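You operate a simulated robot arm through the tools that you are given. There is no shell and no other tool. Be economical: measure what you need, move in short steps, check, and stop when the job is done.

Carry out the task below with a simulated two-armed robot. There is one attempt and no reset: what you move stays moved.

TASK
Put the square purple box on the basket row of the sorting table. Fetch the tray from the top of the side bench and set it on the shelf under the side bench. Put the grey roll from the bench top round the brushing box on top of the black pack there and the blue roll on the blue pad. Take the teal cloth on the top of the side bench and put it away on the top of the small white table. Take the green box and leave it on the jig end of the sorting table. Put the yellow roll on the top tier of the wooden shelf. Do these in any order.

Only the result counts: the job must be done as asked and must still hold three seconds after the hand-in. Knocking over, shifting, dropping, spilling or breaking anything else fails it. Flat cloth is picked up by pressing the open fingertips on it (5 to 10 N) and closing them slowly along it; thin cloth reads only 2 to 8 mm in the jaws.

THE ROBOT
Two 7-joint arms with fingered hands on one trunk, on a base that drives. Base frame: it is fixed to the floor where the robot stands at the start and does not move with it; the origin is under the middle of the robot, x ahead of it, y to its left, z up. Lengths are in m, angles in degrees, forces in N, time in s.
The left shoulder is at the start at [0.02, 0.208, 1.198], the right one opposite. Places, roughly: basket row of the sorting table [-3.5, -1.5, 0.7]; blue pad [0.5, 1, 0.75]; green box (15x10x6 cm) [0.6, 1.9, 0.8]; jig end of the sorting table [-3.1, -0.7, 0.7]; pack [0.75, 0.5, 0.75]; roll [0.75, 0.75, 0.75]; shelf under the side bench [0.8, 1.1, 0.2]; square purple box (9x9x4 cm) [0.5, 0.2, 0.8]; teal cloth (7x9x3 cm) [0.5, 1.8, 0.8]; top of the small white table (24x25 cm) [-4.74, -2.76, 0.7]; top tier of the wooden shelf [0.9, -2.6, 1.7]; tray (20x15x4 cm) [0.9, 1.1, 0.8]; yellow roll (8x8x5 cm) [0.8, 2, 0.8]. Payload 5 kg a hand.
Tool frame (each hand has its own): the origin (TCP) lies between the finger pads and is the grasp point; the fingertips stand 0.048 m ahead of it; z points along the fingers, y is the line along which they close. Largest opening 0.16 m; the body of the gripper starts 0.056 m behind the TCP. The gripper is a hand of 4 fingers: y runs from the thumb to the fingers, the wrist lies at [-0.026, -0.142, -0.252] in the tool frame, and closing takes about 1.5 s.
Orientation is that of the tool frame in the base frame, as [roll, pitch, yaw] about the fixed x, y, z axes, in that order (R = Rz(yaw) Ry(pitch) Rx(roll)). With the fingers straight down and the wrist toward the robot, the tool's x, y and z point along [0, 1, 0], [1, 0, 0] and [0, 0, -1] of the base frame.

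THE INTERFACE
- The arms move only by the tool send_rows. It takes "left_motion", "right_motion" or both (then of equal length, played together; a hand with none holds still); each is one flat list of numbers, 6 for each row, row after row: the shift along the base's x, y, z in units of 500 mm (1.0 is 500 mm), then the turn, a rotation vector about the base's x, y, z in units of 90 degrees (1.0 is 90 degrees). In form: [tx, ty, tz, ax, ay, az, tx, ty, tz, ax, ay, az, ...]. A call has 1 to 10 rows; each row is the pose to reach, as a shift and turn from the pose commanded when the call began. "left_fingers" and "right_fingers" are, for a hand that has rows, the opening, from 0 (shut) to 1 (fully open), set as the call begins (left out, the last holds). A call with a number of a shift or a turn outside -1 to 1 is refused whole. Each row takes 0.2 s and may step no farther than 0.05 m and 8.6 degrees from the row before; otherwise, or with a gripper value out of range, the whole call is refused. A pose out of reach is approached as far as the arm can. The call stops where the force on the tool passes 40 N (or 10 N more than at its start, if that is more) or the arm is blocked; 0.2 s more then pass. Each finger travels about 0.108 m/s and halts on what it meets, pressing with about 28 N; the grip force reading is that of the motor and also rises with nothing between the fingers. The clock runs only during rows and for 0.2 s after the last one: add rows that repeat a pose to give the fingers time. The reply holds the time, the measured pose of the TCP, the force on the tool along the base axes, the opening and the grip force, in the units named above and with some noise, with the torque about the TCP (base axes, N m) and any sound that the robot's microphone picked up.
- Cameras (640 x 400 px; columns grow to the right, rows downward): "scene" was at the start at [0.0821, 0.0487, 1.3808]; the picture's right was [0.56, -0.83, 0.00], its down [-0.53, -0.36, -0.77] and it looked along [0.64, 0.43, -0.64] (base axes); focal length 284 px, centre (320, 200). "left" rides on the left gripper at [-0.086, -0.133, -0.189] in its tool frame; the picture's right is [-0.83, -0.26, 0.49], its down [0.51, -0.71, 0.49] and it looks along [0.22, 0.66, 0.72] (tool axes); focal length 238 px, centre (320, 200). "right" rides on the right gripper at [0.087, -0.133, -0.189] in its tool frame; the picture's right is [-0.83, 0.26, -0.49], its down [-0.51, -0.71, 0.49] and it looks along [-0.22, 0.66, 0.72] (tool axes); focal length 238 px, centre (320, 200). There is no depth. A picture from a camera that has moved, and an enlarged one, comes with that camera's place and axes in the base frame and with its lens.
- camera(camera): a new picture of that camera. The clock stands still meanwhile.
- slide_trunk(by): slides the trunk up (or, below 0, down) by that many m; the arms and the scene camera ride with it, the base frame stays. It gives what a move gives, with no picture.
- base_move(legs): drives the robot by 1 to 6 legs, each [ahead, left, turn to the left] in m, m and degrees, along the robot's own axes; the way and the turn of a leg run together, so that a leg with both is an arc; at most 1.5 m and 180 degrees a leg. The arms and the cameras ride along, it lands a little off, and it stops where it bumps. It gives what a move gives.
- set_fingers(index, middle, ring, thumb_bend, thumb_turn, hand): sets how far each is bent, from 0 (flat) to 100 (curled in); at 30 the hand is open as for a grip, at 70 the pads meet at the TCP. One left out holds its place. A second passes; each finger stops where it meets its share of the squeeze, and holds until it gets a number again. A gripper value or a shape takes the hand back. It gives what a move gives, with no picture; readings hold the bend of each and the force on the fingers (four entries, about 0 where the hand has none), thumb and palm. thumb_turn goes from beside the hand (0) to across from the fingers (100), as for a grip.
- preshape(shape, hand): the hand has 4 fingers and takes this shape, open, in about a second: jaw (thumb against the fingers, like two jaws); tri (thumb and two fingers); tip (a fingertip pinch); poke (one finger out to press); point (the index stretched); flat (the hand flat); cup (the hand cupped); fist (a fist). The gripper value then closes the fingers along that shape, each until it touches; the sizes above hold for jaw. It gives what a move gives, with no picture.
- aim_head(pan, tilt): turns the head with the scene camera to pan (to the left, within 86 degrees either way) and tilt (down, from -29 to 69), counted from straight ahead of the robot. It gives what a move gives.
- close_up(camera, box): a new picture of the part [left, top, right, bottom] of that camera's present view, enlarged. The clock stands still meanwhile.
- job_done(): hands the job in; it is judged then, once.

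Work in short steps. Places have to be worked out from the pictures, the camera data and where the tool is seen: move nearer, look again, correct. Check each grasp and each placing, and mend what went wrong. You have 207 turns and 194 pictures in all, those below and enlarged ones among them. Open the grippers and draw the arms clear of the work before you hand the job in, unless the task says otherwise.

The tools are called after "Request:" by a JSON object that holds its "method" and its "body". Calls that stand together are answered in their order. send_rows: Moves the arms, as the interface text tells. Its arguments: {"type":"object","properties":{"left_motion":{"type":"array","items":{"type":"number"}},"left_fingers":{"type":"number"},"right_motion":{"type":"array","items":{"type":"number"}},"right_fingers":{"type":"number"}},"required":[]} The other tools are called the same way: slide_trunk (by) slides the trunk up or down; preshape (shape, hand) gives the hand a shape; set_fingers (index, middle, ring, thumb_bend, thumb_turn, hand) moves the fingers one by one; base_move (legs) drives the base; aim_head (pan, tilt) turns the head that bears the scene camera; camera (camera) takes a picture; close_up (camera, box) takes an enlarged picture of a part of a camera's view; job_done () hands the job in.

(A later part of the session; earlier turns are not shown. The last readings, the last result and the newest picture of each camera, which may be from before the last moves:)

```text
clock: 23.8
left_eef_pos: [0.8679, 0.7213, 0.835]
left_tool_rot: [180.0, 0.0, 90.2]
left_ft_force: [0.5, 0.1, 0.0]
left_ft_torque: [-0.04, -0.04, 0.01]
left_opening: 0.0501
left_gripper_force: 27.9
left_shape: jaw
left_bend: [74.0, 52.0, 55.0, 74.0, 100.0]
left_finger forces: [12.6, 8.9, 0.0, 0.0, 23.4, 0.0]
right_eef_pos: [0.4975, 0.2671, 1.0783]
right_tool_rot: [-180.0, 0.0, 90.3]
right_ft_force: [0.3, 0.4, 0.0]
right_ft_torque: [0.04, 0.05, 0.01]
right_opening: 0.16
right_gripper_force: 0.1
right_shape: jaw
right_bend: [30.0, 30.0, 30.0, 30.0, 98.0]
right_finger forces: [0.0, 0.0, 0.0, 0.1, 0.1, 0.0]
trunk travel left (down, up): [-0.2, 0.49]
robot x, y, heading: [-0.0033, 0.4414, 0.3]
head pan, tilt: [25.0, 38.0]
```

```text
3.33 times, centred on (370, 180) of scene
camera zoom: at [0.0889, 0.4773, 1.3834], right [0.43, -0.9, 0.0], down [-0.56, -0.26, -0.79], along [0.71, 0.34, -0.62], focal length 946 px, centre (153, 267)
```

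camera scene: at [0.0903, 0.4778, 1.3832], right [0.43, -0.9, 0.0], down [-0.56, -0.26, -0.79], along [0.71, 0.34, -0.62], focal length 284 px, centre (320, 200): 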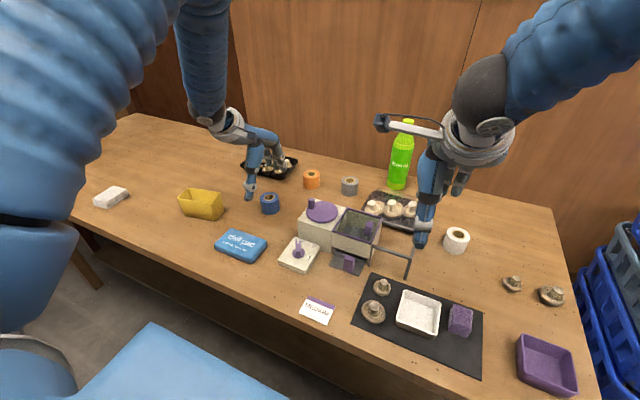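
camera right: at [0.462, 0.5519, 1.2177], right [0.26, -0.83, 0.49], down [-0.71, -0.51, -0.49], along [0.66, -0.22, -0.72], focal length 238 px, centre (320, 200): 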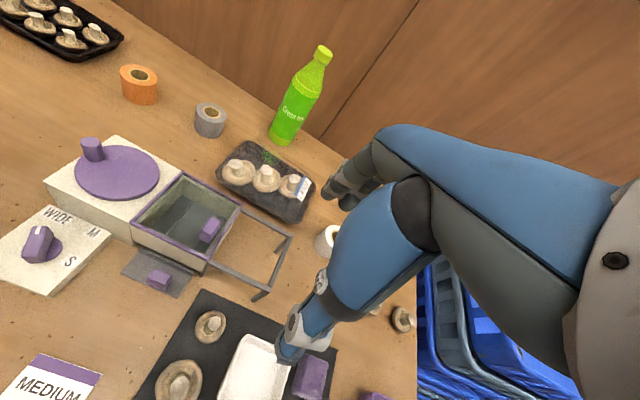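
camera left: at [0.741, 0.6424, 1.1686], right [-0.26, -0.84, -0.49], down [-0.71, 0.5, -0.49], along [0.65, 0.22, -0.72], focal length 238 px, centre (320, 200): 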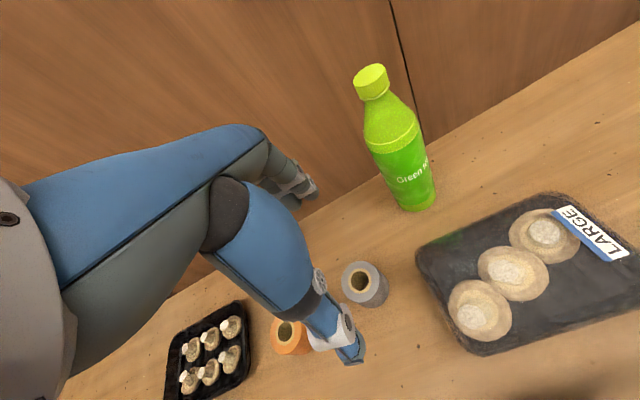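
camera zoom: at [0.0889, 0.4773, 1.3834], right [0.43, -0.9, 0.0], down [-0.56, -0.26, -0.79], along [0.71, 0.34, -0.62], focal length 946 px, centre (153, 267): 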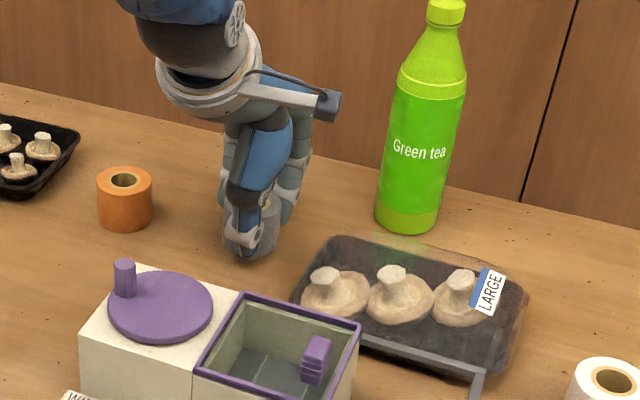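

Grip holds with two fingers and thumb. I lift, and carry it above the pack centre (≈[0.80, 0.545]).

Request:
{"method": "send_rows", "body": {"left_motion": [0, 0, 0.08, 0, 0, 0, 0, 0, 0.16, 0, 0, 0, 0, 0, 0.22, 0, 0, 0, -0.034, -0.089, 0.22, 0, 0, 0, -0.068, -0.178, 0.22, 0, 0, 0, -0.102, -0.267, 0.22, 0, 0, 0, -0.13, -0.356, 0.22, 0, 0, 0]}}

Request:
{"method": "camera", "body": {"camera": "left"}}

Request:
{"method": "close_up", "body": {"camera": "scene", "box": [290, 120, 490, 260]}}

Request:
{"method": "camera", "body": {"camera": "right"}}

```text
clock: 25.4
left_eef_pos: [0.8008, 0.5429, 0.9435]
left_tool_rot: [-179.9, -0.1, 90.3]
left_ft_force: [0.2, -0.4, 0.2]
left_ft_torque: [-0.02, 0.06, 0.01]
left_opening: 0.0503
left_gripper_force: 28.1
left_shape: jaw
left_bend: [74.0, 52.0, 56.0, 74.0, 100.0]
left_finger forces: [12.5, 9.2, 0.0, 0.0, 23.4, 0.1]
right_eef_pos: [0.4982, 0.2649, 1.0785]
right_tool_rot: [-180.0, -0.2, 90.2]
right_ft_force: [0.2, -0.7, -0.6]
right_ft_torque: [0.1, -0.01, 0.04]
right_opening: 0.1599
right_gripper_force: 0.1
right_shape: jaw
right_bend: [30.0, 30.0, 30.0, 30.0, 98.0]
right_finger forces: [0.0, 0.1, 0.1, 0.0, 0.0, 0.0]
trunk travel left (down, up): [-0.2, 0.49]
robot x, y, heading: [-0.001, 0.4388, 0.1]
head pan, tilt: [25.0, 38.0]
```

```text
162 pictures are left
camera left: at [0.6685, 0.456, 1.1338], right [-0.25, -0.84, -0.49], down [-0.71, 0.5, -0.49], along [0.65, 0.22, -0.72], focal length 238 px, centre (320, 200)
```

left: 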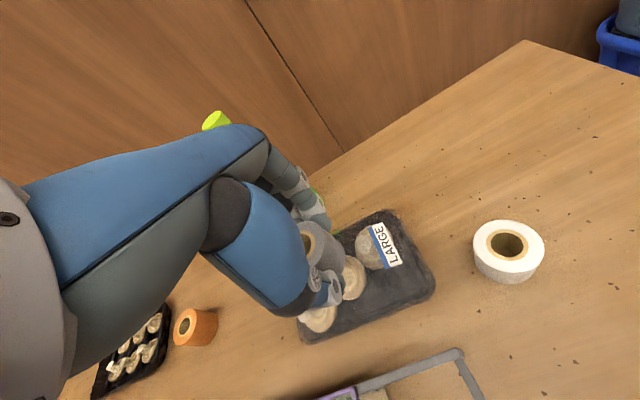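

```text
2.86 times, centred on (390, 190) of scene
camera zoom: at [0.0884, 0.4756, 1.3834], right [0.43, -0.9, 0.0], down [-0.56, -0.26, -0.79], along [0.71, 0.34, -0.62], focal length 811 px, centre (120, 229)
```

zoom: 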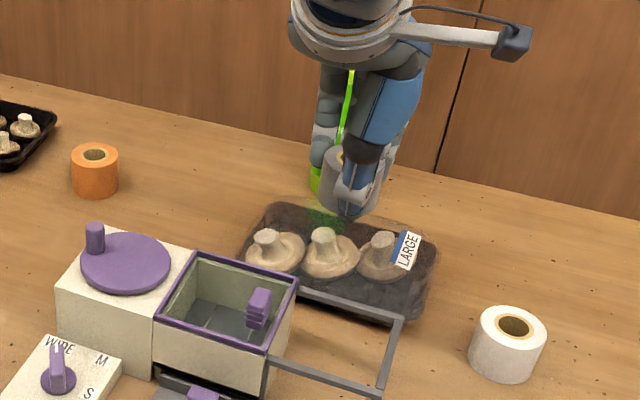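

```text
160 pictures are left
camera right: at [0.3636, 0.3514, 1.2671], right [0.26, -0.83, 0.49], down [-0.71, -0.51, -0.49], along [0.66, -0.21, -0.72], focal length 238 px, centre (320, 200)
```

right: 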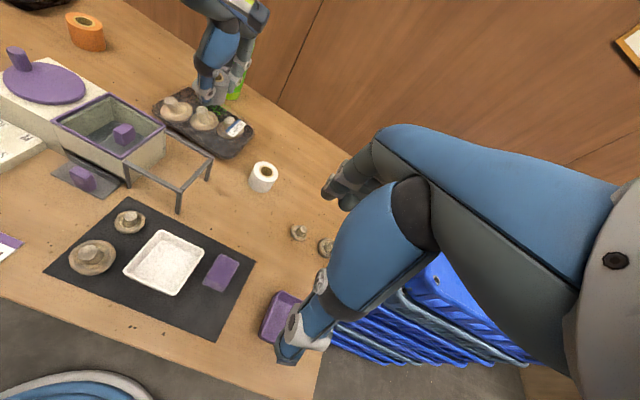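

The roll hangs over the pack's centre. I lower toward contact in small steps.

Request:
{"method": "send_rows", "body": {"left_motion": [-0.01, 0, -0.05, 0, 0, 0, -0.01, 0, -0.08, 0, 0, 0, -0.01, 0, -0.1, 0, 0, 0]}}

Request:
{"method": "close_up", "body": {"camera": "scene", "box": [290, 120, 490, 260]}}

Request:
{"method": "close_up", "body": {"camera": "right", "box": [100, 20, 320, 160]}}

```text
clock: 26.2
left_eef_pos: [0.7963, 0.5438, 0.897]
left_tool_rot: [179.8, 0.1, 90.2]
left_ft_force: [0.2, 1.3, 5.0]
left_ft_torque: [0.09, -0.11, 0.04]
left_opening: 0.0503
left_gripper_force: 28.0
left_shape: jaw
left_bend: [74.0, 52.0, 56.0, 74.0, 100.0]
left_finger forces: [13.2, 10.0, 0.0, 0.0, 24.6, 0.0]
right_eef_pos: [0.4964, 0.2662, 1.0787]
right_tool_rot: [179.9, 0.0, 90.2]
right_ft_force: [-0.4, -0.5, -0.8]
right_ft_torque: [0.06, -0.04, 0.0]
right_opening: 0.1598
right_gripper_force: 0.1
right_shape: jaw
right_bend: [30.0, 30.0, 30.0, 30.0, 98.0]
right_finger forces: [0.0, 0.0, 0.0, 0.1, 0.1, 0.0]
trunk travel left (down, up): [-0.2, 0.49]
robot x, y, heading: [0.0019, 0.4421, 0.5]
head pan, tilt: [25.0, 38.0]
```

```text
2.86 times, centred on (390, 190) of scene
camera zoom: at [0.088, 0.4768, 1.3836], right [0.43, -0.9, 0.0], down [-0.56, -0.26, -0.79], along [0.71, 0.34, -0.62], focal length 811 px, centre (120, 229)
```

zoom: 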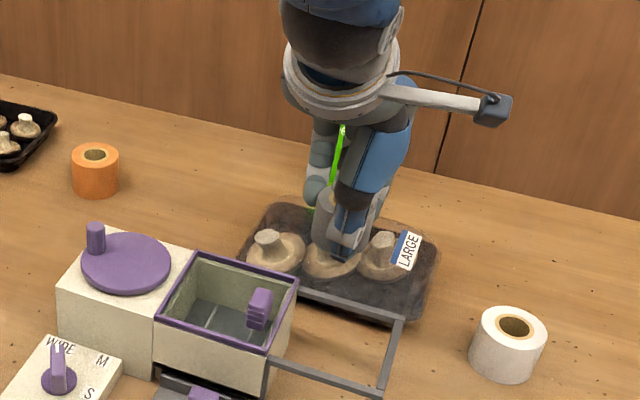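

```text
2.86 times, centred on (210, 90) of right
camera zoom: at [0.3632, 0.3526, 1.2675], right [0.26, -0.83, 0.49], down [-0.71, -0.51, -0.49], along [0.66, -0.22, -0.72], focal length 681 px, centre (634, 514)
```

zoom: 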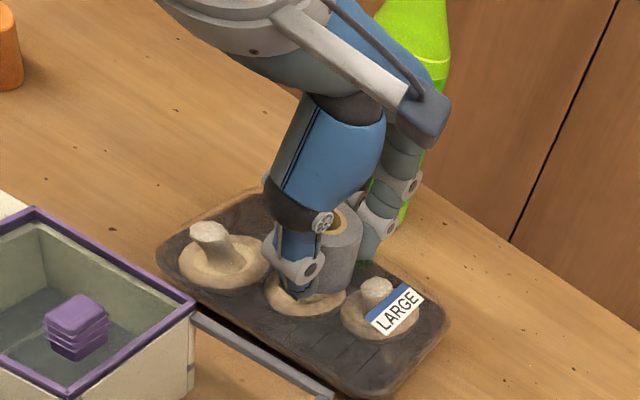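

Contact is beginning (5 N). I lower 2–3 mm more to verify support.

Request:
{"method": "send_rows", "body": {"left_motion": [0, 0, -0.004, 0, 0, 0, 0, 0, -0.006, 0, 0, 0]}}

Request:
{"method": "close_up", "body": {"camera": "right", "box": [100, 20, 320, 160]}}

```text
clock: 26.8
left_eef_pos: [0.7963, 0.5431, 0.8963]
left_tool_rot: [179.6, 0.1, 90.2]
left_ft_force: [-0.8, 0.3, 27.1]
left_ft_torque: [0.05, 0.0, 0.01]
left_opening: 0.0512
left_gripper_force: 28.0
left_shape: jaw
left_bend: [74.0, 52.0, 56.0, 74.0, 100.0]
left_finger forces: [15.0, 11.7, 0.1, 0.0, 28.4, 0.0]
right_eef_pos: [0.4956, 0.2672, 1.0789]
right_tool_rot: [179.8, 0.0, 90.2]
right_ft_force: [-0.3, -1.0, 0.3]
right_ft_torque: [0.0, 0.02, 0.03]
right_opening: 0.1596
right_gripper_force: 0.1
right_shape: jaw
right_bend: [30.0, 30.0, 30.0, 30.0, 98.0]
right_finger forces: [0.0, 0.0, 0.0, 0.1, 0.1, 0.0]
trunk travel left (down, up): [-0.2, 0.49]
robot x, y, heading: [-0.0006, 0.4395, 0.2]
head pan, tilt: [25.0, 38.0]
```

```text
2.86 times, centred on (210, 90) of right
camera zoom: at [0.3619, 0.3527, 1.268], right [0.26, -0.83, 0.49], down [-0.71, -0.51, -0.49], along [0.66, -0.22, -0.72], focal length 681 px, centre (634, 514)
```

zoom: 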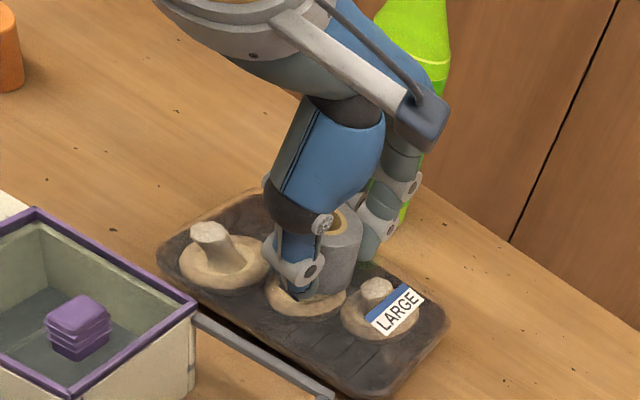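

Firm support. I open to 0.6 and rise.

Request:
{"method": "send_rows", "body": {"left_motion": [0, 0, 0.004, 0, 0, 0, 0, 0, 0.006, 0, 0, 0, 0, 0, 0.006, 0, 0, 0, 0, 0, 0.006, 0, 0, 0, 0, 0, 0.006, 0, 0, 0], "left_fingers": 0.6}}

Request:
{"method": "close_up", "body": {"camera": "right", "box": [100, 20, 320, 160]}}

```text
clock: 28.0
left_eef_pos: [0.7957, 0.5436, 0.8942]
left_tool_rot: [-179.9, -0.1, 90.2]
left_ft_force: [0.2, -0.5, 0.0]
left_ft_torque: [0.01, -0.01, -0.02]
left_opening: 0.0955
left_gripper_force: 0.1
left_shape: jaw
left_bend: [73.0, 41.0, 38.0, 65.0, 100.0]
left_finger forces: [0.1, 0.1, 0.1, 0.1, 0.0, 0.1]
right_eef_pos: [0.4966, 0.2665, 1.0776]
right_tool_rot: [180.0, -0.2, 90.3]
right_ft_force: [-0.1, 0.9, -0.3]
right_ft_torque: [-0.04, 0.01, -0.01]
right_opening: 0.1596
right_gripper_force: 0.1
right_shape: jaw
right_bend: [30.0, 30.0, 30.0, 30.0, 98.0]
right_finger forces: [0.1, 0.0, 0.0, 0.0, 0.1, 0.0]
trunk travel left (down, up): [-0.2, 0.49]
robot x, y, heading: [-0.0024, 0.4432, 0.3]
head pan, tilt: [25.0, 38.0]
```

```text
2.86 times, centred on (210, 90) of right
camera zoom: at [0.3639, 0.3529, 1.2671], right [0.26, -0.83, 0.49], down [-0.71, -0.51, -0.49], along [0.66, -0.22, -0.72], focal length 681 px, centre (634, 514)
```

zoom: 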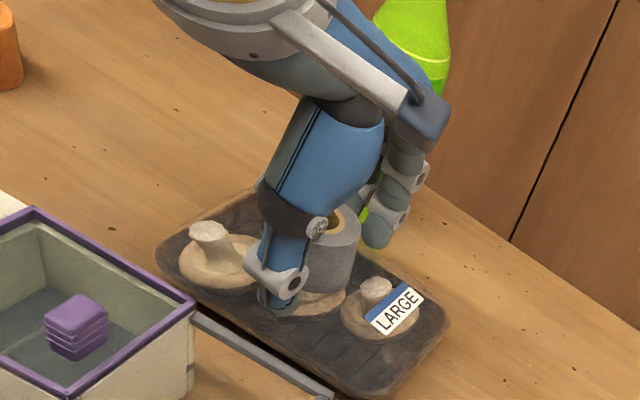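

Index is still near the roll; I open a bit more before rising.

Request:
{"method": "send_rows", "body": {"left_motion": [0, 0, 0, 0, 0, 0, 0, 0, 0, 0, 0, 0, 0, 0, 0, 0, 0, 0, 0, 0, 0, 0, 0, 0], "left_fingers": 0.75}}

Request:
{"method": "close_up", "body": {"camera": "right", "box": [100, 20, 320, 160]}}

```text
clock: 29.0
left_eef_pos: [0.7966, 0.543, 0.8945]
left_tool_rot: [179.9, 0.1, 90.2]
left_ft_force: [0.2, 0.0, -0.1]
left_ft_torque: [-0.03, 0.01, 0.0]
left_opening: 0.1197
left_gripper_force: 0.1
left_shape: jaw
left_bend: [26.0, 36.0, 33.0, 55.0, 99.0]
left_finger forces: [0.1, 0.0, 0.0, 0.0, 0.0, 0.0]
right_eef_pos: [0.4977, 0.2656, 1.0782]
right_tool_rot: [-179.8, 0.0, 90.2]
right_ft_force: [0.6, -1.0, 0.7]
right_ft_torque: [0.02, -0.02, 0.0]
right_opening: 0.1598
right_gripper_force: 0.1
right_shape: jaw
right_bend: [30.0, 30.0, 30.0, 30.0, 98.0]
right_finger forces: [0.0, 0.1, 0.0, 0.0, 0.0, 0.0]
trunk travel left (down, up): [-0.2, 0.49]
robot x, y, heading: [-0.0019, 0.4392, 0.2]
head pan, tilt: [25.0, 38.0]
```

```text
2.86 times, centred on (210, 90) of right
camera zoom: at [0.3639, 0.3529, 1.2672], right [0.26, -0.83, 0.49], down [-0.71, -0.51, -0.49], along [0.66, -0.22, -0.72], focal length 681 px, centre (634, 514)
```

zoom: 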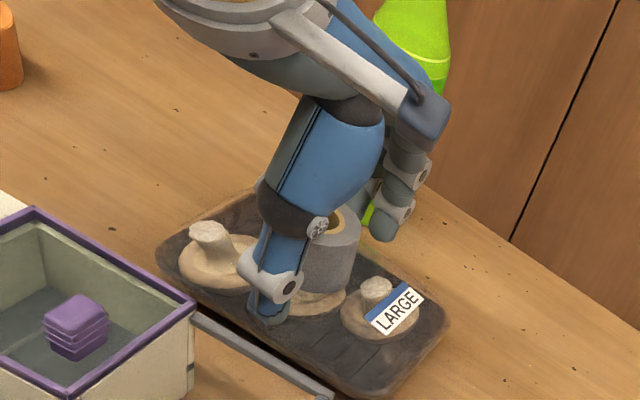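

Released cleanly. I rise and draw the left hand back.

Request:
{"method": "send_rows", "body": {"left_motion": [0, 0, 0.08, 0, 0, 0, 0, 0, 0.17, 0, 0, 0, 0, 0, 0.26, 0, 0, 0, -0.08, 0.03, 0.3, 0, 0, 0, -0.17, 0.06, 0.34, 0, 0, 0, -0.26, 0.09, 0.36, 0, 0, 0, -0.35, 0.12, 0.36, 0, 0, 0, -0.44, 0.15, 0.36, 0, 0, 0], "left_fingers": 1.0}}

Request:
{"method": "camera", "body": {"camera": "scene"}}

```text
refused: row 5 steps farther than a row can; nothing moved
```

```text
154 pictures are left
camera scene: at [0.0888, 0.4772, 1.3834], right [0.43, -0.9, 0.0], down [-0.56, -0.26, -0.79], along [0.71, 0.34, -0.62], focal length 284 px, centre (320, 200)
```

scene: 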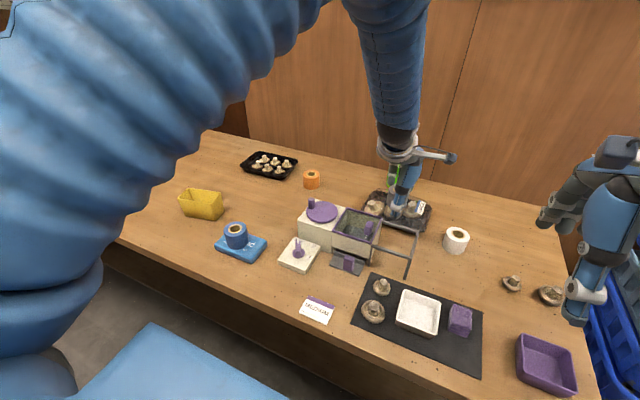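

Row step was too long; I resend with smaller steps.

Request:
{"method": "send_rows", "body": {"left_motion": [0, 0, 0.08, 0, 0, 0, 0, 0, 0.17, 0, 0, 0, 0, 0, 0.26, 0, 0, 0, -0.06, 0.03, 0.32, 0, 0, 0, -0.14, 0.06, 0.34, 0, 0, 0, -0.22, 0.09, 0.36, 0, 0, 0, -0.31, 0.12, 0.36, 0, 0, 0, -0.4, 0.15, 0.36, 0, 0, 0, -0.48, 0.18, 0.36, 0, 0, 0]}}

Request:
{"method": "close_up", "body": {"camera": "scene", "box": [220, 110, 460, 260]}}

```text
clock: 31.0
left_eef_pos: [0.5626, 0.631, 1.0748]
left_tool_rot: [-179.8, 0.1, 90.2]
left_ft_force: [-0.2, 0.4, -0.2]
left_ft_torque: [-0.01, 0.02, 0.0]
left_opening: 0.1197
left_gripper_force: 0.1
left_shape: jaw
left_bend: [26.0, 36.0, 33.0, 55.0, 99.0]
left_finger forces: [0.0, 0.0, 0.1, 0.1, 0.0, 0.0]
left hand out of reach, approached as far as the arm can: row 9
right_eef_pos: [0.4978, 0.2672, 1.0795]
right_tool_rot: [-179.9, -0.1, 90.2]
right_ft_force: [-1.0, -0.5, 0.1]
right_ft_torque: [-0.03, -0.02, -0.01]
right_opening: 0.1601
right_gripper_force: 0.1
right_shape: jaw
right_bend: [30.0, 30.0, 30.0, 30.0, 98.0]
right_finger forces: [0.0, 0.1, 0.0, 0.0, 0.0, 0.0]
trunk travel left (down, up): [-0.2, 0.49]
robot x, y, heading: [-0.0037, 0.4419, 0.1]
head pan, tilt: [25.0, 38.0]
```

```text
2.67 times, centred on (340, 185) of scene
camera zoom: at [0.0883, 0.4777, 1.3834], right [0.43, -0.9, 0.0], down [-0.56, -0.26, -0.79], along [0.71, 0.34, -0.62], focal length 757 px, centre (267, 240)
```

zoom: 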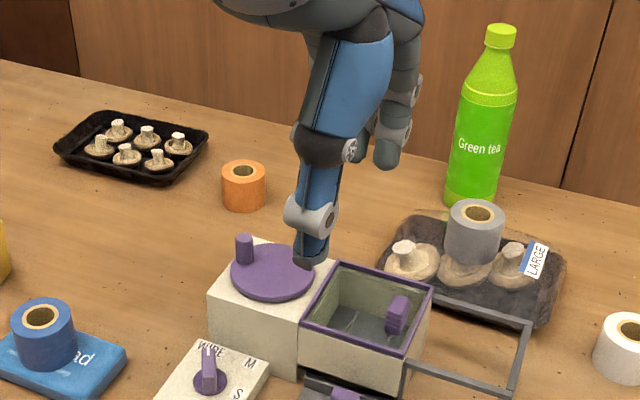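

Both rolls are in place. Next the tray: centre about [0.862, 1.062], long side along y. I drive left to y≈0.75 and look closer from above and at the shelf below.

Request:
{"method": "base_move", "body": {"legs": [[0, 0.31, 0]]}}

Request:
{"method": "aim_head", "body": {"pan": 25, "tilt": 45}}

Request:
{"method": "camera", "body": {"camera": "scene"}}

Request:
{"method": "camera", "body": {"camera": "left"}}

```text
clock: 33.1
left_eef_pos: [0.5631, 0.9385, 1.0737]
left_tool_rot: [-179.8, 0.0, 90.2]
left_ft_force: [-0.9, 0.5, 0.0]
left_ft_torque: [-0.1, -0.01, -0.01]
left_opening: 0.1197
left_gripper_force: 0.1
left_shape: jaw
left_bend: [26.0, 36.0, 33.0, 55.0, 99.0]
left_finger forces: [0.0, 0.1, 0.1, 0.1, 0.0, 0.0]
right_eef_pos: [0.4974, 0.5735, 1.0778]
right_tool_rot: [-180.0, 0.1, 90.2]
right_ft_force: [-0.5, 1.1, -0.4]
right_ft_torque: [-0.11, 0.0, 0.02]
right_opening: 0.1597
right_gripper_force: 0.1
right_shape: jaw
right_bend: [30.0, 30.0, 30.0, 30.0, 98.0]
right_finger forces: [0.0, 0.1, 0.0, 0.1, 0.1, 0.0]
trunk travel left (down, up): [-0.2, 0.49]
robot x, y, heading: [0.0014, 0.7472, 0.1]
head pan, tilt: [25.0, 38.0]
```

```text
clock: 33.8
left_eef_pos: [0.5621, 0.9373, 1.0741]
left_tool_rot: [-179.8, -0.1, 90.2]
left_ft_force: [-1.0, -0.4, 1.0]
left_ft_torque: [0.02, 0.01, 0.02]
left_opening: 0.1198
left_gripper_force: 0.0
left_shape: jaw
left_bend: [26.0, 36.0, 33.0, 55.0, 99.0]
left_finger forces: [0.0, 0.0, 0.1, 0.0, 0.0, 0.1]
right_eef_pos: [0.4966, 0.573, 1.0796]
right_tool_rot: [-180.0, 0.1, 90.1]
right_ft_force: [0.2, 0.1, -0.5]
right_ft_torque: [0.05, -0.01, 0.0]
right_opening: 0.1599
right_gripper_force: 0.0
right_shape: jaw
right_bend: [30.0, 30.0, 30.0, 30.0, 98.0]
right_finger forces: [0.0, 0.0, 0.0, 0.0, 0.0, 0.1]
trunk travel left (down, up): [-0.2, 0.49]
robot x, y, heading: [0.0011, 0.7456, 0.4]
head pan, tilt: [25.0, 45.0]
```

```text
152 pictures are left
camera scene: at [0.0831, 0.7816, 1.3732], right [0.43, -0.9, 0.0], down [-0.64, -0.3, -0.71], along [0.64, 0.3, -0.71], focal length 284 px, centre (320, 200)
```

scene: 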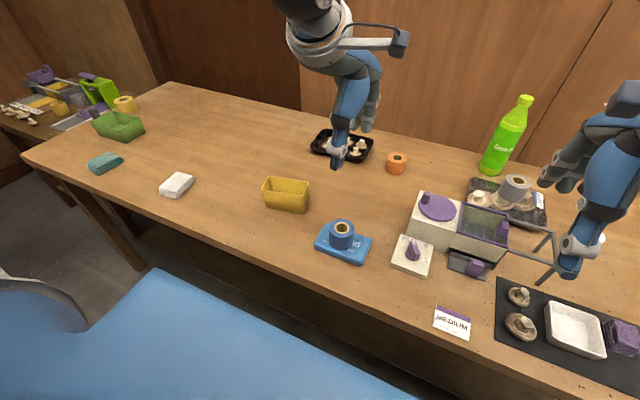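

```text
151 pictures are left
camera left: at [0.4312, 0.8497, 1.2637], right [-0.26, -0.84, -0.49], down [-0.71, 0.5, -0.49], along [0.65, 0.22, -0.73], focal length 238 px, centre (320, 200)
```

left: 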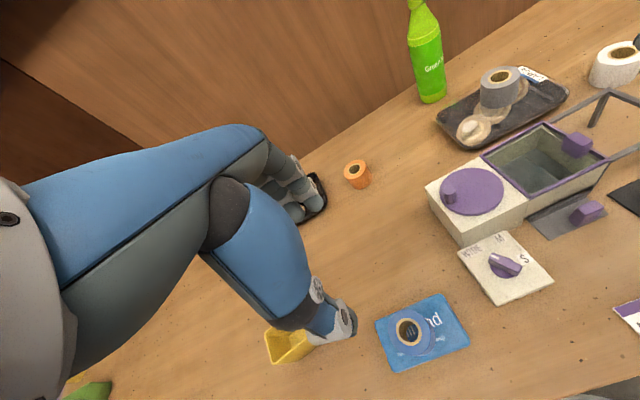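

I bring the left hand, fully open, above the tray and look again.

Request:
{"method": "send_rows", "body": {"left_motion": [0.09, 0.03, 0, 0, 0, 0, 0.18, 0.06, 0, 0, 0, 0, 0.26, 0.1, -0.03, 0, 0, 0, 0.34, 0.14, -0.06, 0, 0, 0, 0.42, 0.18, -0.09, 0, 0, 0, 0.5, 0.22, -0.12, 0, 0, 0, 0.56, 0.25, -0.18, 0, 0, 0, 0.6, 0.25, -0.22, 0, 0, 0], "left_fingers": 1.0}}

Request:
{"method": "camera", "body": {"camera": "left"}}

Request:
{"method": "close_up", "body": {"camera": "scene", "box": [260, 70, 420, 190]}}

```text
clock: 35.6
left_eef_pos: [0.8639, 1.0629, 0.9635]
left_tool_rot: [-179.8, 0.0, 90.3]
left_ft_force: [0.6, -0.4, 0.8]
left_ft_torque: [0.03, 0.03, 0.0]
left_opening: 0.1597
left_gripper_force: 0.1
left_shape: jaw
left_bend: [30.0, 30.0, 30.0, 30.0, 98.0]
left_finger forces: [0.1, 0.0, 0.0, 0.0, 0.0, 0.1]
right_eef_pos: [0.4969, 0.573, 1.0788]
right_tool_rot: [-179.8, 0.0, 90.1]
right_ft_force: [0.3, -0.9, -0.4]
right_ft_torque: [0.01, 0.04, 0.02]
right_opening: 0.1597
right_gripper_force: 0.2
right_shape: jaw
right_bend: [30.0, 30.0, 30.0, 30.0, 98.0]
right_finger forces: [0.1, 0.0, 0.0, 0.0, 0.0, 0.0]
trunk travel left (down, up): [-0.2, 0.49]
robot x, y, heading: [-0.0022, 0.7446, 0.2]
head pan, tilt: [25.0, 45.0]
```

```text
150 pictures are left
camera left: at [0.733, 0.9749, 1.1537], right [-0.26, -0.84, -0.49], down [-0.71, 0.5, -0.49], along [0.65, 0.22, -0.73], focal length 238 px, centre (320, 200)
```

left: 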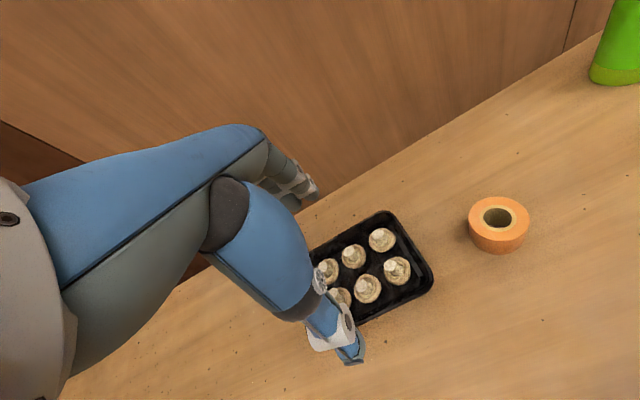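

```text
3.33 times, centred on (340, 130) of scene
camera zoom: at [0.0838, 0.7817, 1.3731], right [0.43, -0.9, 0.0], down [-0.64, -0.3, -0.71], along [0.64, 0.3, -0.71], focal length 946 px, centre (253, 433)
```

zoom: 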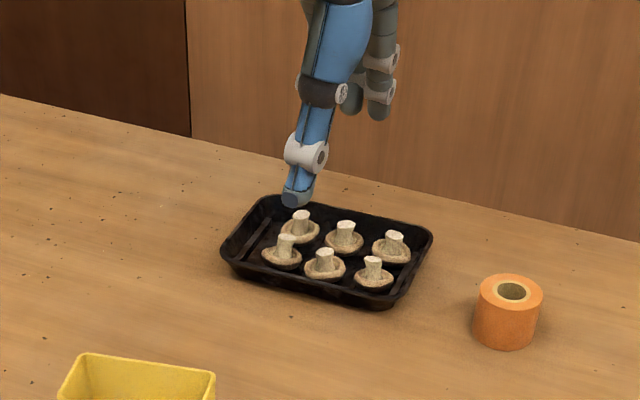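

Tray centre ≈[0.867, 1.064], about 13–14 cm across x. I descend to just above the rim and check thumb and finger clearance.

Request:
{"method": "send_rows", "body": {"left_motion": [0.006, -0.016, -0.08, 0, 0, 0, 0.006, -0.016, -0.16, 0, 0, 0]}}

Request:
{"method": "camera", "body": {"camera": "left"}}

Request:
{"method": "close_up", "body": {"camera": "scene", "box": [280, 90, 400, 180]}}

Request:
{"method": "camera", "body": {"camera": "right"}}

```text
clock: 36.2
left_eef_pos: [0.8676, 1.0567, 0.8835]
left_tool_rot: [-179.9, 0.0, 90.2]
left_ft_force: [1.0, 1.0, 1.5]
left_ft_torque: [-0.05, 0.09, -0.02]
left_opening: 0.1595
left_gripper_force: 0.0
left_shape: jaw
left_bend: [30.0, 30.0, 30.0, 30.0, 98.0]
left_finger forces: [0.1, 0.1, 0.0, 0.0, 0.0, 0.0]
right_eef_pos: [0.4956, 0.5749, 1.0772]
right_tool_rot: [-180.0, 0.0, 90.2]
right_ft_force: [0.0, -0.4, 0.3]
right_ft_torque: [-0.04, 0.06, 0.02]
right_opening: 0.1598
right_gripper_force: 0.1
right_shape: jaw
right_bend: [30.0, 30.0, 30.0, 30.0, 98.0]
right_finger forces: [0.0, 0.0, 0.0, 0.0, 0.1, 0.0]
trunk travel left (down, up): [-0.2, 0.49]
robot x, y, heading: [-0.0003, 0.7504, 0.3]
head pan, tilt: [25.0, 45.0]
```

```text
148 pictures are left
camera left: at [0.7352, 0.9681, 1.0728], right [-0.26, -0.84, -0.49], down [-0.71, 0.5, -0.49], along [0.65, 0.22, -0.72], focal length 238 px, centre (320, 200)
```

left: 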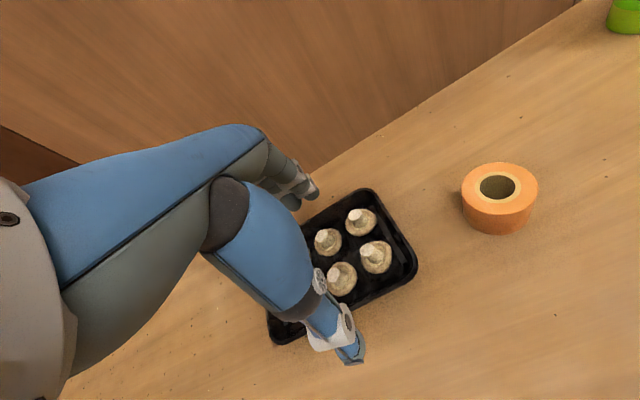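

```text
4.44 times, centred on (340, 135) of scene
camera zoom: at [0.0834, 0.7828, 1.373], right [0.43, -0.9, 0.0], down [-0.64, -0.3, -0.71], along [0.64, 0.3, -0.71], focal length 1261 px, centre (231, 489)
```

zoom: 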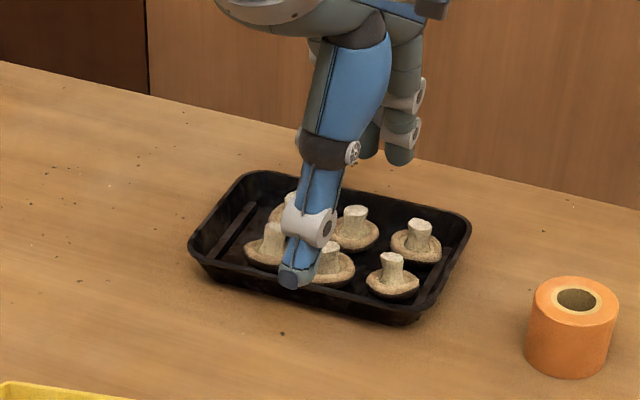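

```text
146 pictures are left
camera right: at [0.363, 0.6607, 1.2672], right [0.26, -0.83, 0.49], down [-0.71, -0.51, -0.49], along [0.66, -0.22, -0.72], focal length 238 px, centre (320, 200)
```

right: 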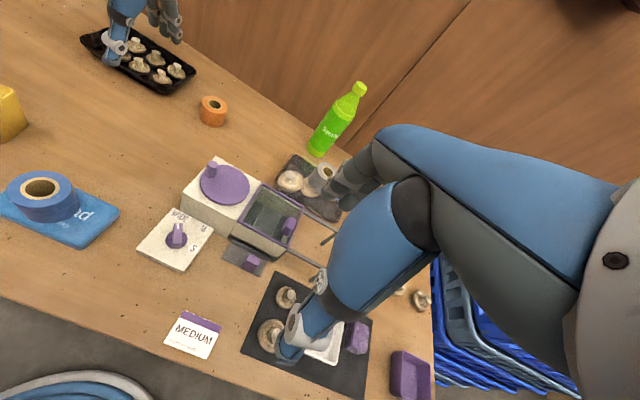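

The tray spans nearly the full 16 cm opening, so I widen the hand with individual finger settings before descending.

Request:
{"method": "set_fingers", "body": {"hand": "left", "index": 22, "middle": 22, "ring": 22, "thumb_bend": 22}}

Request:
{"method": "close_up", "body": {"camera": "scene", "box": [280, 90, 400, 180]}}

Request:
{"method": "close_up", "body": {"camera": "right", "box": [60, 0, 240, 120]}}

```text
clock: 37.2
left_eef_pos: [0.866, 1.0555, 0.8826]
left_tool_rot: [-179.8, 0.0, 90.3]
left_ft_force: [0.2, 0.0, 0.0]
left_ft_torque: [0.01, 0.01, 0.02]
left_opening: 0.1988
left_gripper_force: 0.1
left_shape: fingers
left_bend: [22.0, 22.0, 22.0, 22.0, 98.0]
left_finger forces: [0.0, 0.0, 0.0, 0.0, 0.0, 0.1]
right_eef_pos: [0.497, 0.5736, 1.079]
right_tool_rot: [-180.0, -0.1, 90.3]
right_ft_force: [0.6, -0.9, 0.4]
right_ft_torque: [0.02, -0.03, 0.01]
right_opening: 0.1599
right_gripper_force: 0.0
right_shape: jaw
right_bend: [30.0, 30.0, 30.0, 30.0, 98.0]
right_finger forces: [0.0, 0.1, 0.0, 0.0, 0.0, 0.1]
trunk travel left (down, up): [-0.2, 0.49]
robot x, y, heading: [-0.0002, 0.7462, 0.4]
head pan, tilt: [25.0, 45.0]
```

```text
4.44 times, centred on (340, 135) of scene
camera zoom: at [0.0831, 0.7819, 1.3731], right [0.43, -0.9, 0.0], down [-0.64, -0.3, -0.71], along [0.64, 0.3, -0.71], focal length 1261 px, centre (231, 489)
```

zoom: 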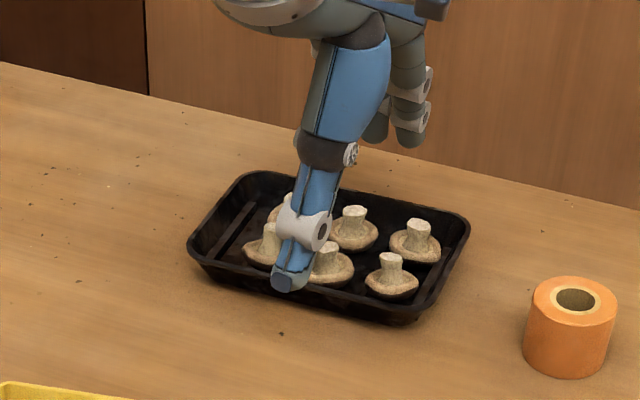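

```text
3.33 times, centred on (150, 60) of right
camera zoom: at [0.3626, 0.6597, 1.2672], right [0.26, -0.83, 0.49], down [-0.71, -0.51, -0.49], along [0.66, -0.22, -0.72], focal length 794 px, centre (887, 667)
```

zoom: 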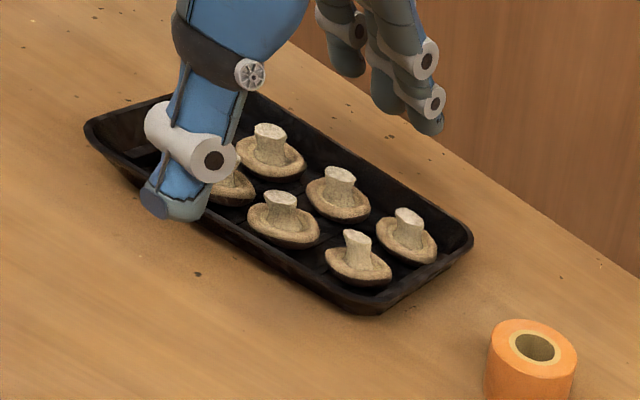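

Now 20 cm wide and clear on both sides. I descend to TCP z ≈0.838.

Request:
{"method": "send_rows", "body": {"left_motion": [0, 0, -0.04, 0, 0, 0, 0, 0, -0.07, 0, 0, 0, 0, 0, -0.09, 0, 0, 0]}}

Request:
{"method": "close_up", "body": {"camera": "scene", "box": [280, 90, 400, 180]}}

Request:
{"method": "close_up", "body": {"camera": "right", "box": [60, 0, 240, 120]}}

```text
clock: 38.0
left_eef_pos: [0.867, 1.0548, 0.8384]
left_tool_rot: [-179.8, 0.1, 90.2]
left_ft_force: [0.0, -0.5, -0.5]
left_ft_torque: [0.0, 0.04, 0.0]
left_opening: 0.1989
left_gripper_force: 0.1
left_shape: fingers
left_bend: [22.0, 22.0, 22.0, 22.0, 98.0]
left_finger forces: [0.1, 0.1, 0.1, 0.0, 0.0, 0.0]
right_eef_pos: [0.4959, 0.5734, 1.0787]
right_tool_rot: [180.0, 0.0, 90.1]
right_ft_force: [-0.6, 0.3, -0.2]
right_ft_torque: [-0.01, 0.03, -0.01]
right_opening: 0.1599
right_gripper_force: 0.2
right_shape: jaw
right_bend: [30.0, 30.0, 30.0, 30.0, 98.0]
right_finger forces: [0.0, 0.1, 0.1, 0.0, 0.1, 0.1]
trunk travel left (down, up): [-0.2, 0.49]
robot x, y, heading: [-0.0008, 0.7471, 0.3]
head pan, tilt: [25.0, 45.0]
```

```text
4.44 times, centred on (340, 135) of scene
camera zoom: at [0.0837, 0.7821, 1.3731], right [0.43, -0.9, 0.0], down [-0.64, -0.3, -0.71], along [0.64, 0.3, -0.71], focal length 1261 px, centre (231, 489)
```

zoom: 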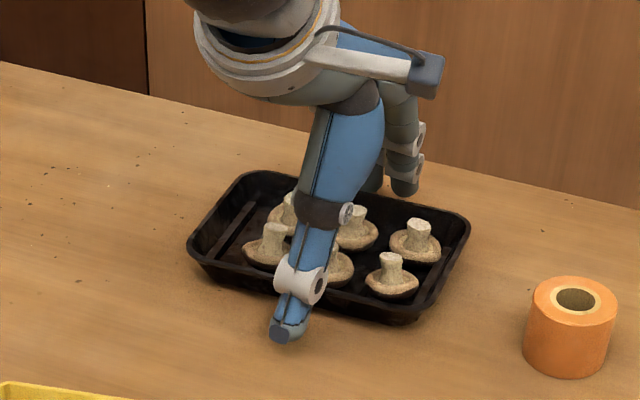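

```text
3.33 times, centred on (150, 60) of right
camera zoom: at [0.3631, 0.6599, 1.267], right [0.26, -0.83, 0.49], down [-0.71, -0.51, -0.49], along [0.66, -0.22, -0.72], focal length 794 px, centre (887, 667)
```

zoom: 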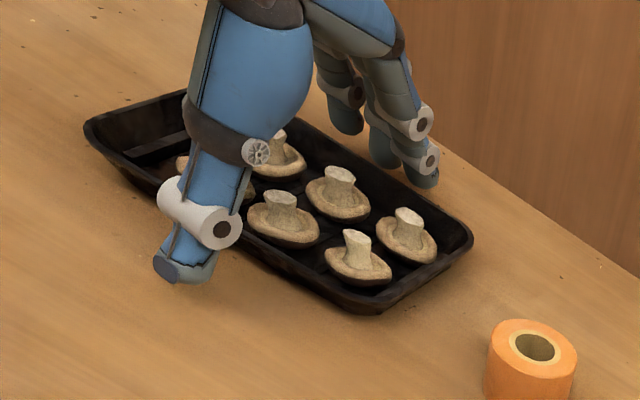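

Fingers straddle the tray without touching. I go 6 mm lower and close.

Request:
{"method": "send_rows", "body": {"left_motion": [0, 0, -0.012, 0, 0, 0]}}

Request:
{"method": "set_fingers", "body": {"hand": "left", "index": 50, "middle": 50, "ring": 50, "thumb_bend": 50}}

Request:
{"method": "close_up", "body": {"camera": "scene", "box": [280, 90, 400, 180]}}

Request:
{"method": "close_up", "body": {"camera": "right", "box": [60, 0, 240, 120]}}

```text
clock: 38.4
left_eef_pos: [0.866, 1.0544, 0.8318]
left_tool_rot: [-179.8, 0.1, 90.1]
left_ft_force: [-0.3, 0.7, -0.4]
left_ft_torque: [0.0, 0.02, -0.03]
left_opening: 0.1992
left_gripper_force: 0.1
left_shape: fingers
left_bend: [22.0, 22.0, 22.0, 22.0, 98.0]
left_finger forces: [0.1, 0.1, 0.0, 0.0, 0.1, 0.0]
right_eef_pos: [0.4967, 0.5744, 1.0789]
right_tool_rot: [-180.0, 0.0, 90.1]
right_ft_force: [-0.1, -0.2, 0.2]
right_ft_torque: [0.0, 0.02, -0.01]
right_opening: 0.1596
right_gripper_force: 0.0
right_shape: jaw
right_bend: [30.0, 30.0, 30.0, 30.0, 98.0]
right_finger forces: [0.1, 0.1, 0.0, 0.0, 0.0, 0.0]
trunk travel left (down, up): [-0.2, 0.49]
robot x, y, heading: [-0.0023, 0.7455, 0.0]
head pan, tilt: [25.0, 45.0]
```

```text
clock: 39.4
left_eef_pos: [0.8651, 1.0548, 0.836]
left_tool_rot: [179.9, 0.0, 90.2]
left_ft_force: [7.1, 0.1, 18.1]
left_ft_torque: [0.31, -1.78, -0.09]
left_opening: 0.1505
left_gripper_force: 36.3
left_shape: fingers
left_bend: [35.0, 42.0, 42.0, 37.0, 96.0]
left_finger forces: [14.2, 21.5, 10.8, 0.1, 26.7, 0.0]
right_eef_pos: [0.4957, 0.5742, 1.0793]
right_tool_rot: [-180.0, 0.0, 90.2]
right_ft_force: [0.7, 0.8, -0.1]
right_ft_torque: [0.0, 0.02, 0.02]
right_opening: 0.1598
right_gripper_force: 0.2
right_shape: jaw
right_bend: [30.0, 30.0, 30.0, 30.0, 98.0]
right_finger forces: [0.0, 0.0, 0.0, 0.0, 0.1, 0.0]
trunk travel left (down, up): [-0.2, 0.49]
robot x, y, heading: [-0.0054, 0.7437, 0.3]
head pan, tilt: [25.0, 45.0]
```

```text
4.44 times, centred on (340, 135) of scene
camera zoom: at [0.0821, 0.7815, 1.3733], right [0.43, -0.9, 0.0], down [-0.64, -0.3, -0.71], along [0.64, 0.3, -0.71], focal length 1261 px, centre (231, 489)
```

zoom: 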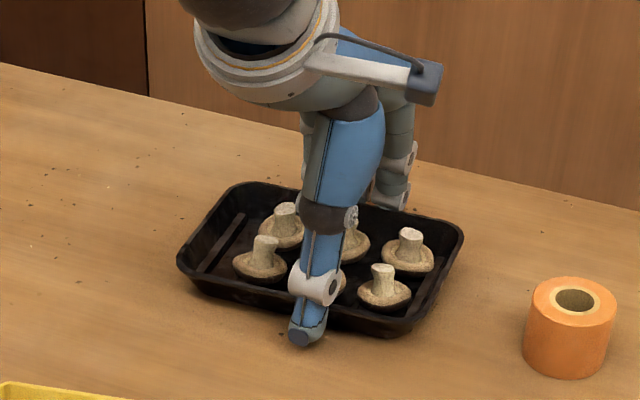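

```text
3.33 times, centred on (150, 60) of right
camera zoom: at [0.3617, 0.6592, 1.2676], right [0.26, -0.83, 0.49], down [-0.71, -0.51, -0.49], along [0.66, -0.22, -0.72], focal length 794 px, centre (887, 667)
```

zoom: 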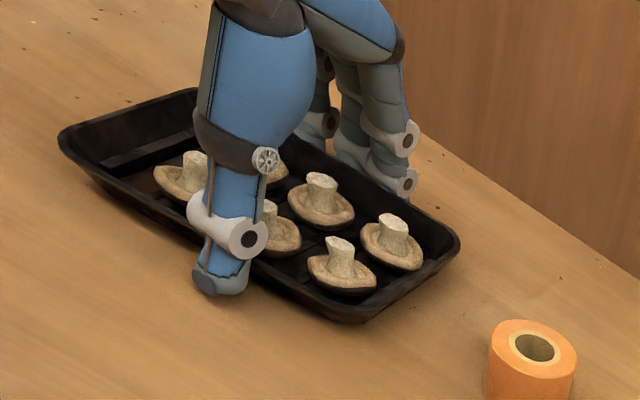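

The tray is held and the mushrooms stayed in place. Lift slowly and check.

Request:
{"method": "send_rows", "body": {"left_motion": [0, 0, 0.02, 0, 0, 0, 0, 0, 0.04, 0, 0, 0, 0, 0, 0.06, 0, 0, 0, 0, 0, 0.08, 0, 0, 0]}}

Request:
{"method": "close_up", "body": {"camera": "scene", "box": [280, 90, 400, 180]}}

Request:
{"method": "close_up", "body": {"camera": "right", "box": [60, 0, 240, 120]}}

```text
clock: 40.4
left_eef_pos: [0.8631, 1.055, 0.8718]
left_tool_rot: [-179.7, 0.0, 90.2]
left_ft_force: [-0.5, -0.3, -2.2]
left_ft_torque: [0.0, -0.05, 0.01]
left_opening: 0.1504
left_gripper_force: 28.0
left_shape: fingers
left_bend: [35.0, 43.0, 42.0, 37.0, 95.0]
left_finger forces: [11.6, 6.8, 9.8, 0.1, 28.6, 0.0]
right_eef_pos: [0.4961, 0.5735, 1.0781]
right_tool_rot: [179.9, -0.1, 90.2]
right_ft_force: [0.4, -0.9, 0.2]
right_ft_torque: [-0.01, -0.02, 0.0]
right_opening: 0.16
right_gripper_force: 0.0
right_shape: jaw
right_bend: [30.0, 30.0, 30.0, 30.0, 98.0]
right_finger forces: [0.0, 0.0, 0.1, 0.1, 0.2, 0.0]
trunk travel left (down, up): [-0.2, 0.49]
robot x, y, heading: [-0.0029, 0.7434, 0.2]
head pan, tilt: [25.0, 45.0]
```

```text
4.44 times, centred on (340, 135) of scene
camera zoom: at [0.0828, 0.7819, 1.3731], right [0.43, -0.9, 0.0], down [-0.64, -0.3, -0.71], along [0.64, 0.3, -0.71], focal length 1261 px, centre (231, 489)
```

zoom: 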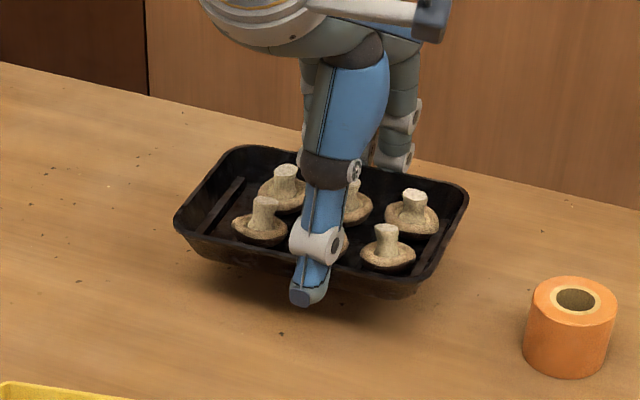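

```text
3.33 times, centred on (150, 60) of right
camera zoom: at [0.3623, 0.6597, 1.2673], right [0.26, -0.83, 0.49], down [-0.71, -0.51, -0.49], along [0.66, -0.22, -0.72], focal length 794 px, centre (887, 667)
```

zoom: 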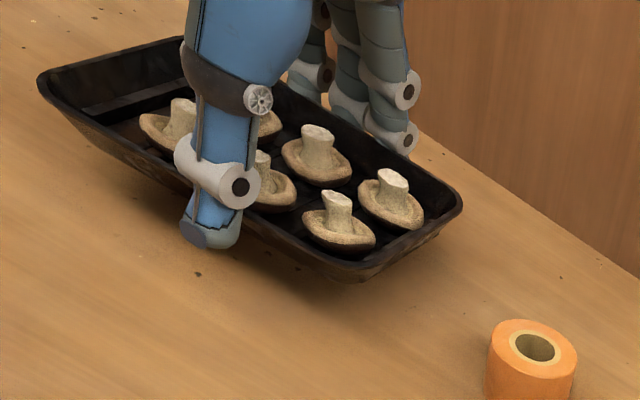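

Tray is up and level. I raise it, then back the base away from the bench by 0.7 m.

Request:
{"method": "send_rows", "body": {"left_motion": [0, 0, 0.06, 0, 0, 0, 0, 0, 0.12, 0, 0, 0, 0, 0, 0.18, 0, 0, 0]}}

Request:
{"method": "base_move", "body": {"legs": [[-0.7, 0, 0]]}}

Request:
{"method": "camera", "body": {"camera": "scene"}}

```text
clock: 41.2
left_eef_pos: [0.8638, 1.0541, 0.9621]
left_tool_rot: [-179.8, 0.0, 90.2]
left_ft_force: [-2.5, 0.5, -3.0]
left_ft_torque: [0.0, -0.15, 0.03]
left_opening: 0.1505
left_gripper_force: 28.7
left_shape: fingers
left_bend: [35.0, 43.0, 42.0, 37.0, 95.0]
left_finger forces: [11.6, 6.9, 9.7, 0.0, 28.6, 0.2]
right_eef_pos: [0.4942, 0.573, 1.0798]
right_tool_rot: [-179.9, 0.1, 90.2]
right_ft_force: [-0.8, 0.0, -0.5]
right_ft_torque: [0.03, -0.06, 0.01]
right_opening: 0.1599
right_gripper_force: 0.1
right_shape: jaw
right_bend: [30.0, 30.0, 30.0, 30.0, 98.0]
right_finger forces: [0.0, 0.0, 0.0, 0.0, 0.0, 0.0]
trunk travel left (down, up): [-0.2, 0.49]
robot x, y, heading: [-0.0052, 0.7461, 0.4]
head pan, tilt: [25.0, 45.0]
```

```text
clock: 45.0
left_eef_pos: [0.1743, 1.0553, 0.9624]
left_tool_rot: [-179.8, 0.0, 90.5]
left_ft_force: [-1.2, -0.8, -1.6]
left_ft_torque: [-0.01, -0.03, 0.0]
left_opening: 0.1504
left_gripper_force: 28.4
left_shape: fingers
left_bend: [35.0, 43.0, 42.0, 37.0, 95.0]
left_finger forces: [11.6, 6.8, 9.6, 0.0, 28.5, 0.1]
right_eef_pos: [-0.192, 0.5717, 1.0791]
right_tool_rot: [-179.9, 0.1, 90.6]
right_ft_force: [0.9, 0.2, -0.3]
right_ft_torque: [0.0, -0.05, -0.04]
right_opening: 0.1598
right_gripper_force: 0.1
right_shape: jaw
right_bend: [30.0, 30.0, 30.0, 30.0, 98.0]
right_finger forces: [0.0, 0.0, 0.0, 0.0, 0.0, 0.0]
trunk travel left (down, up): [-0.2, 0.49]
robot x, y, heading: [-0.6917, 0.7402, 0.6]
head pan, tilt: [25.0, 45.0]
```

```text
137 pictures are left
camera scene: at [-0.6061, 0.7783, 1.3732], right [0.43, -0.9, 0.0], down [-0.64, -0.3, -0.71], along [0.64, 0.3, -0.71], focal length 284 px, centre (320, 200)
```

scene: 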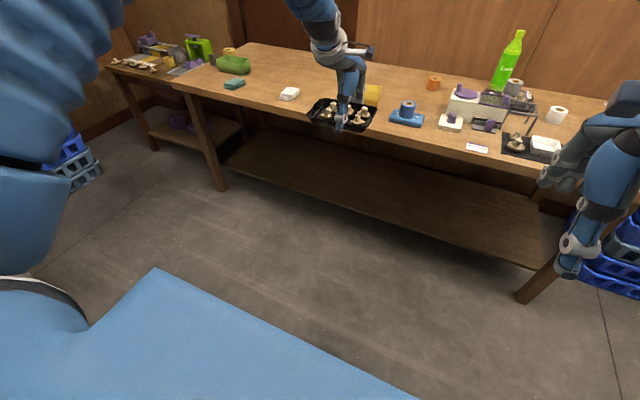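

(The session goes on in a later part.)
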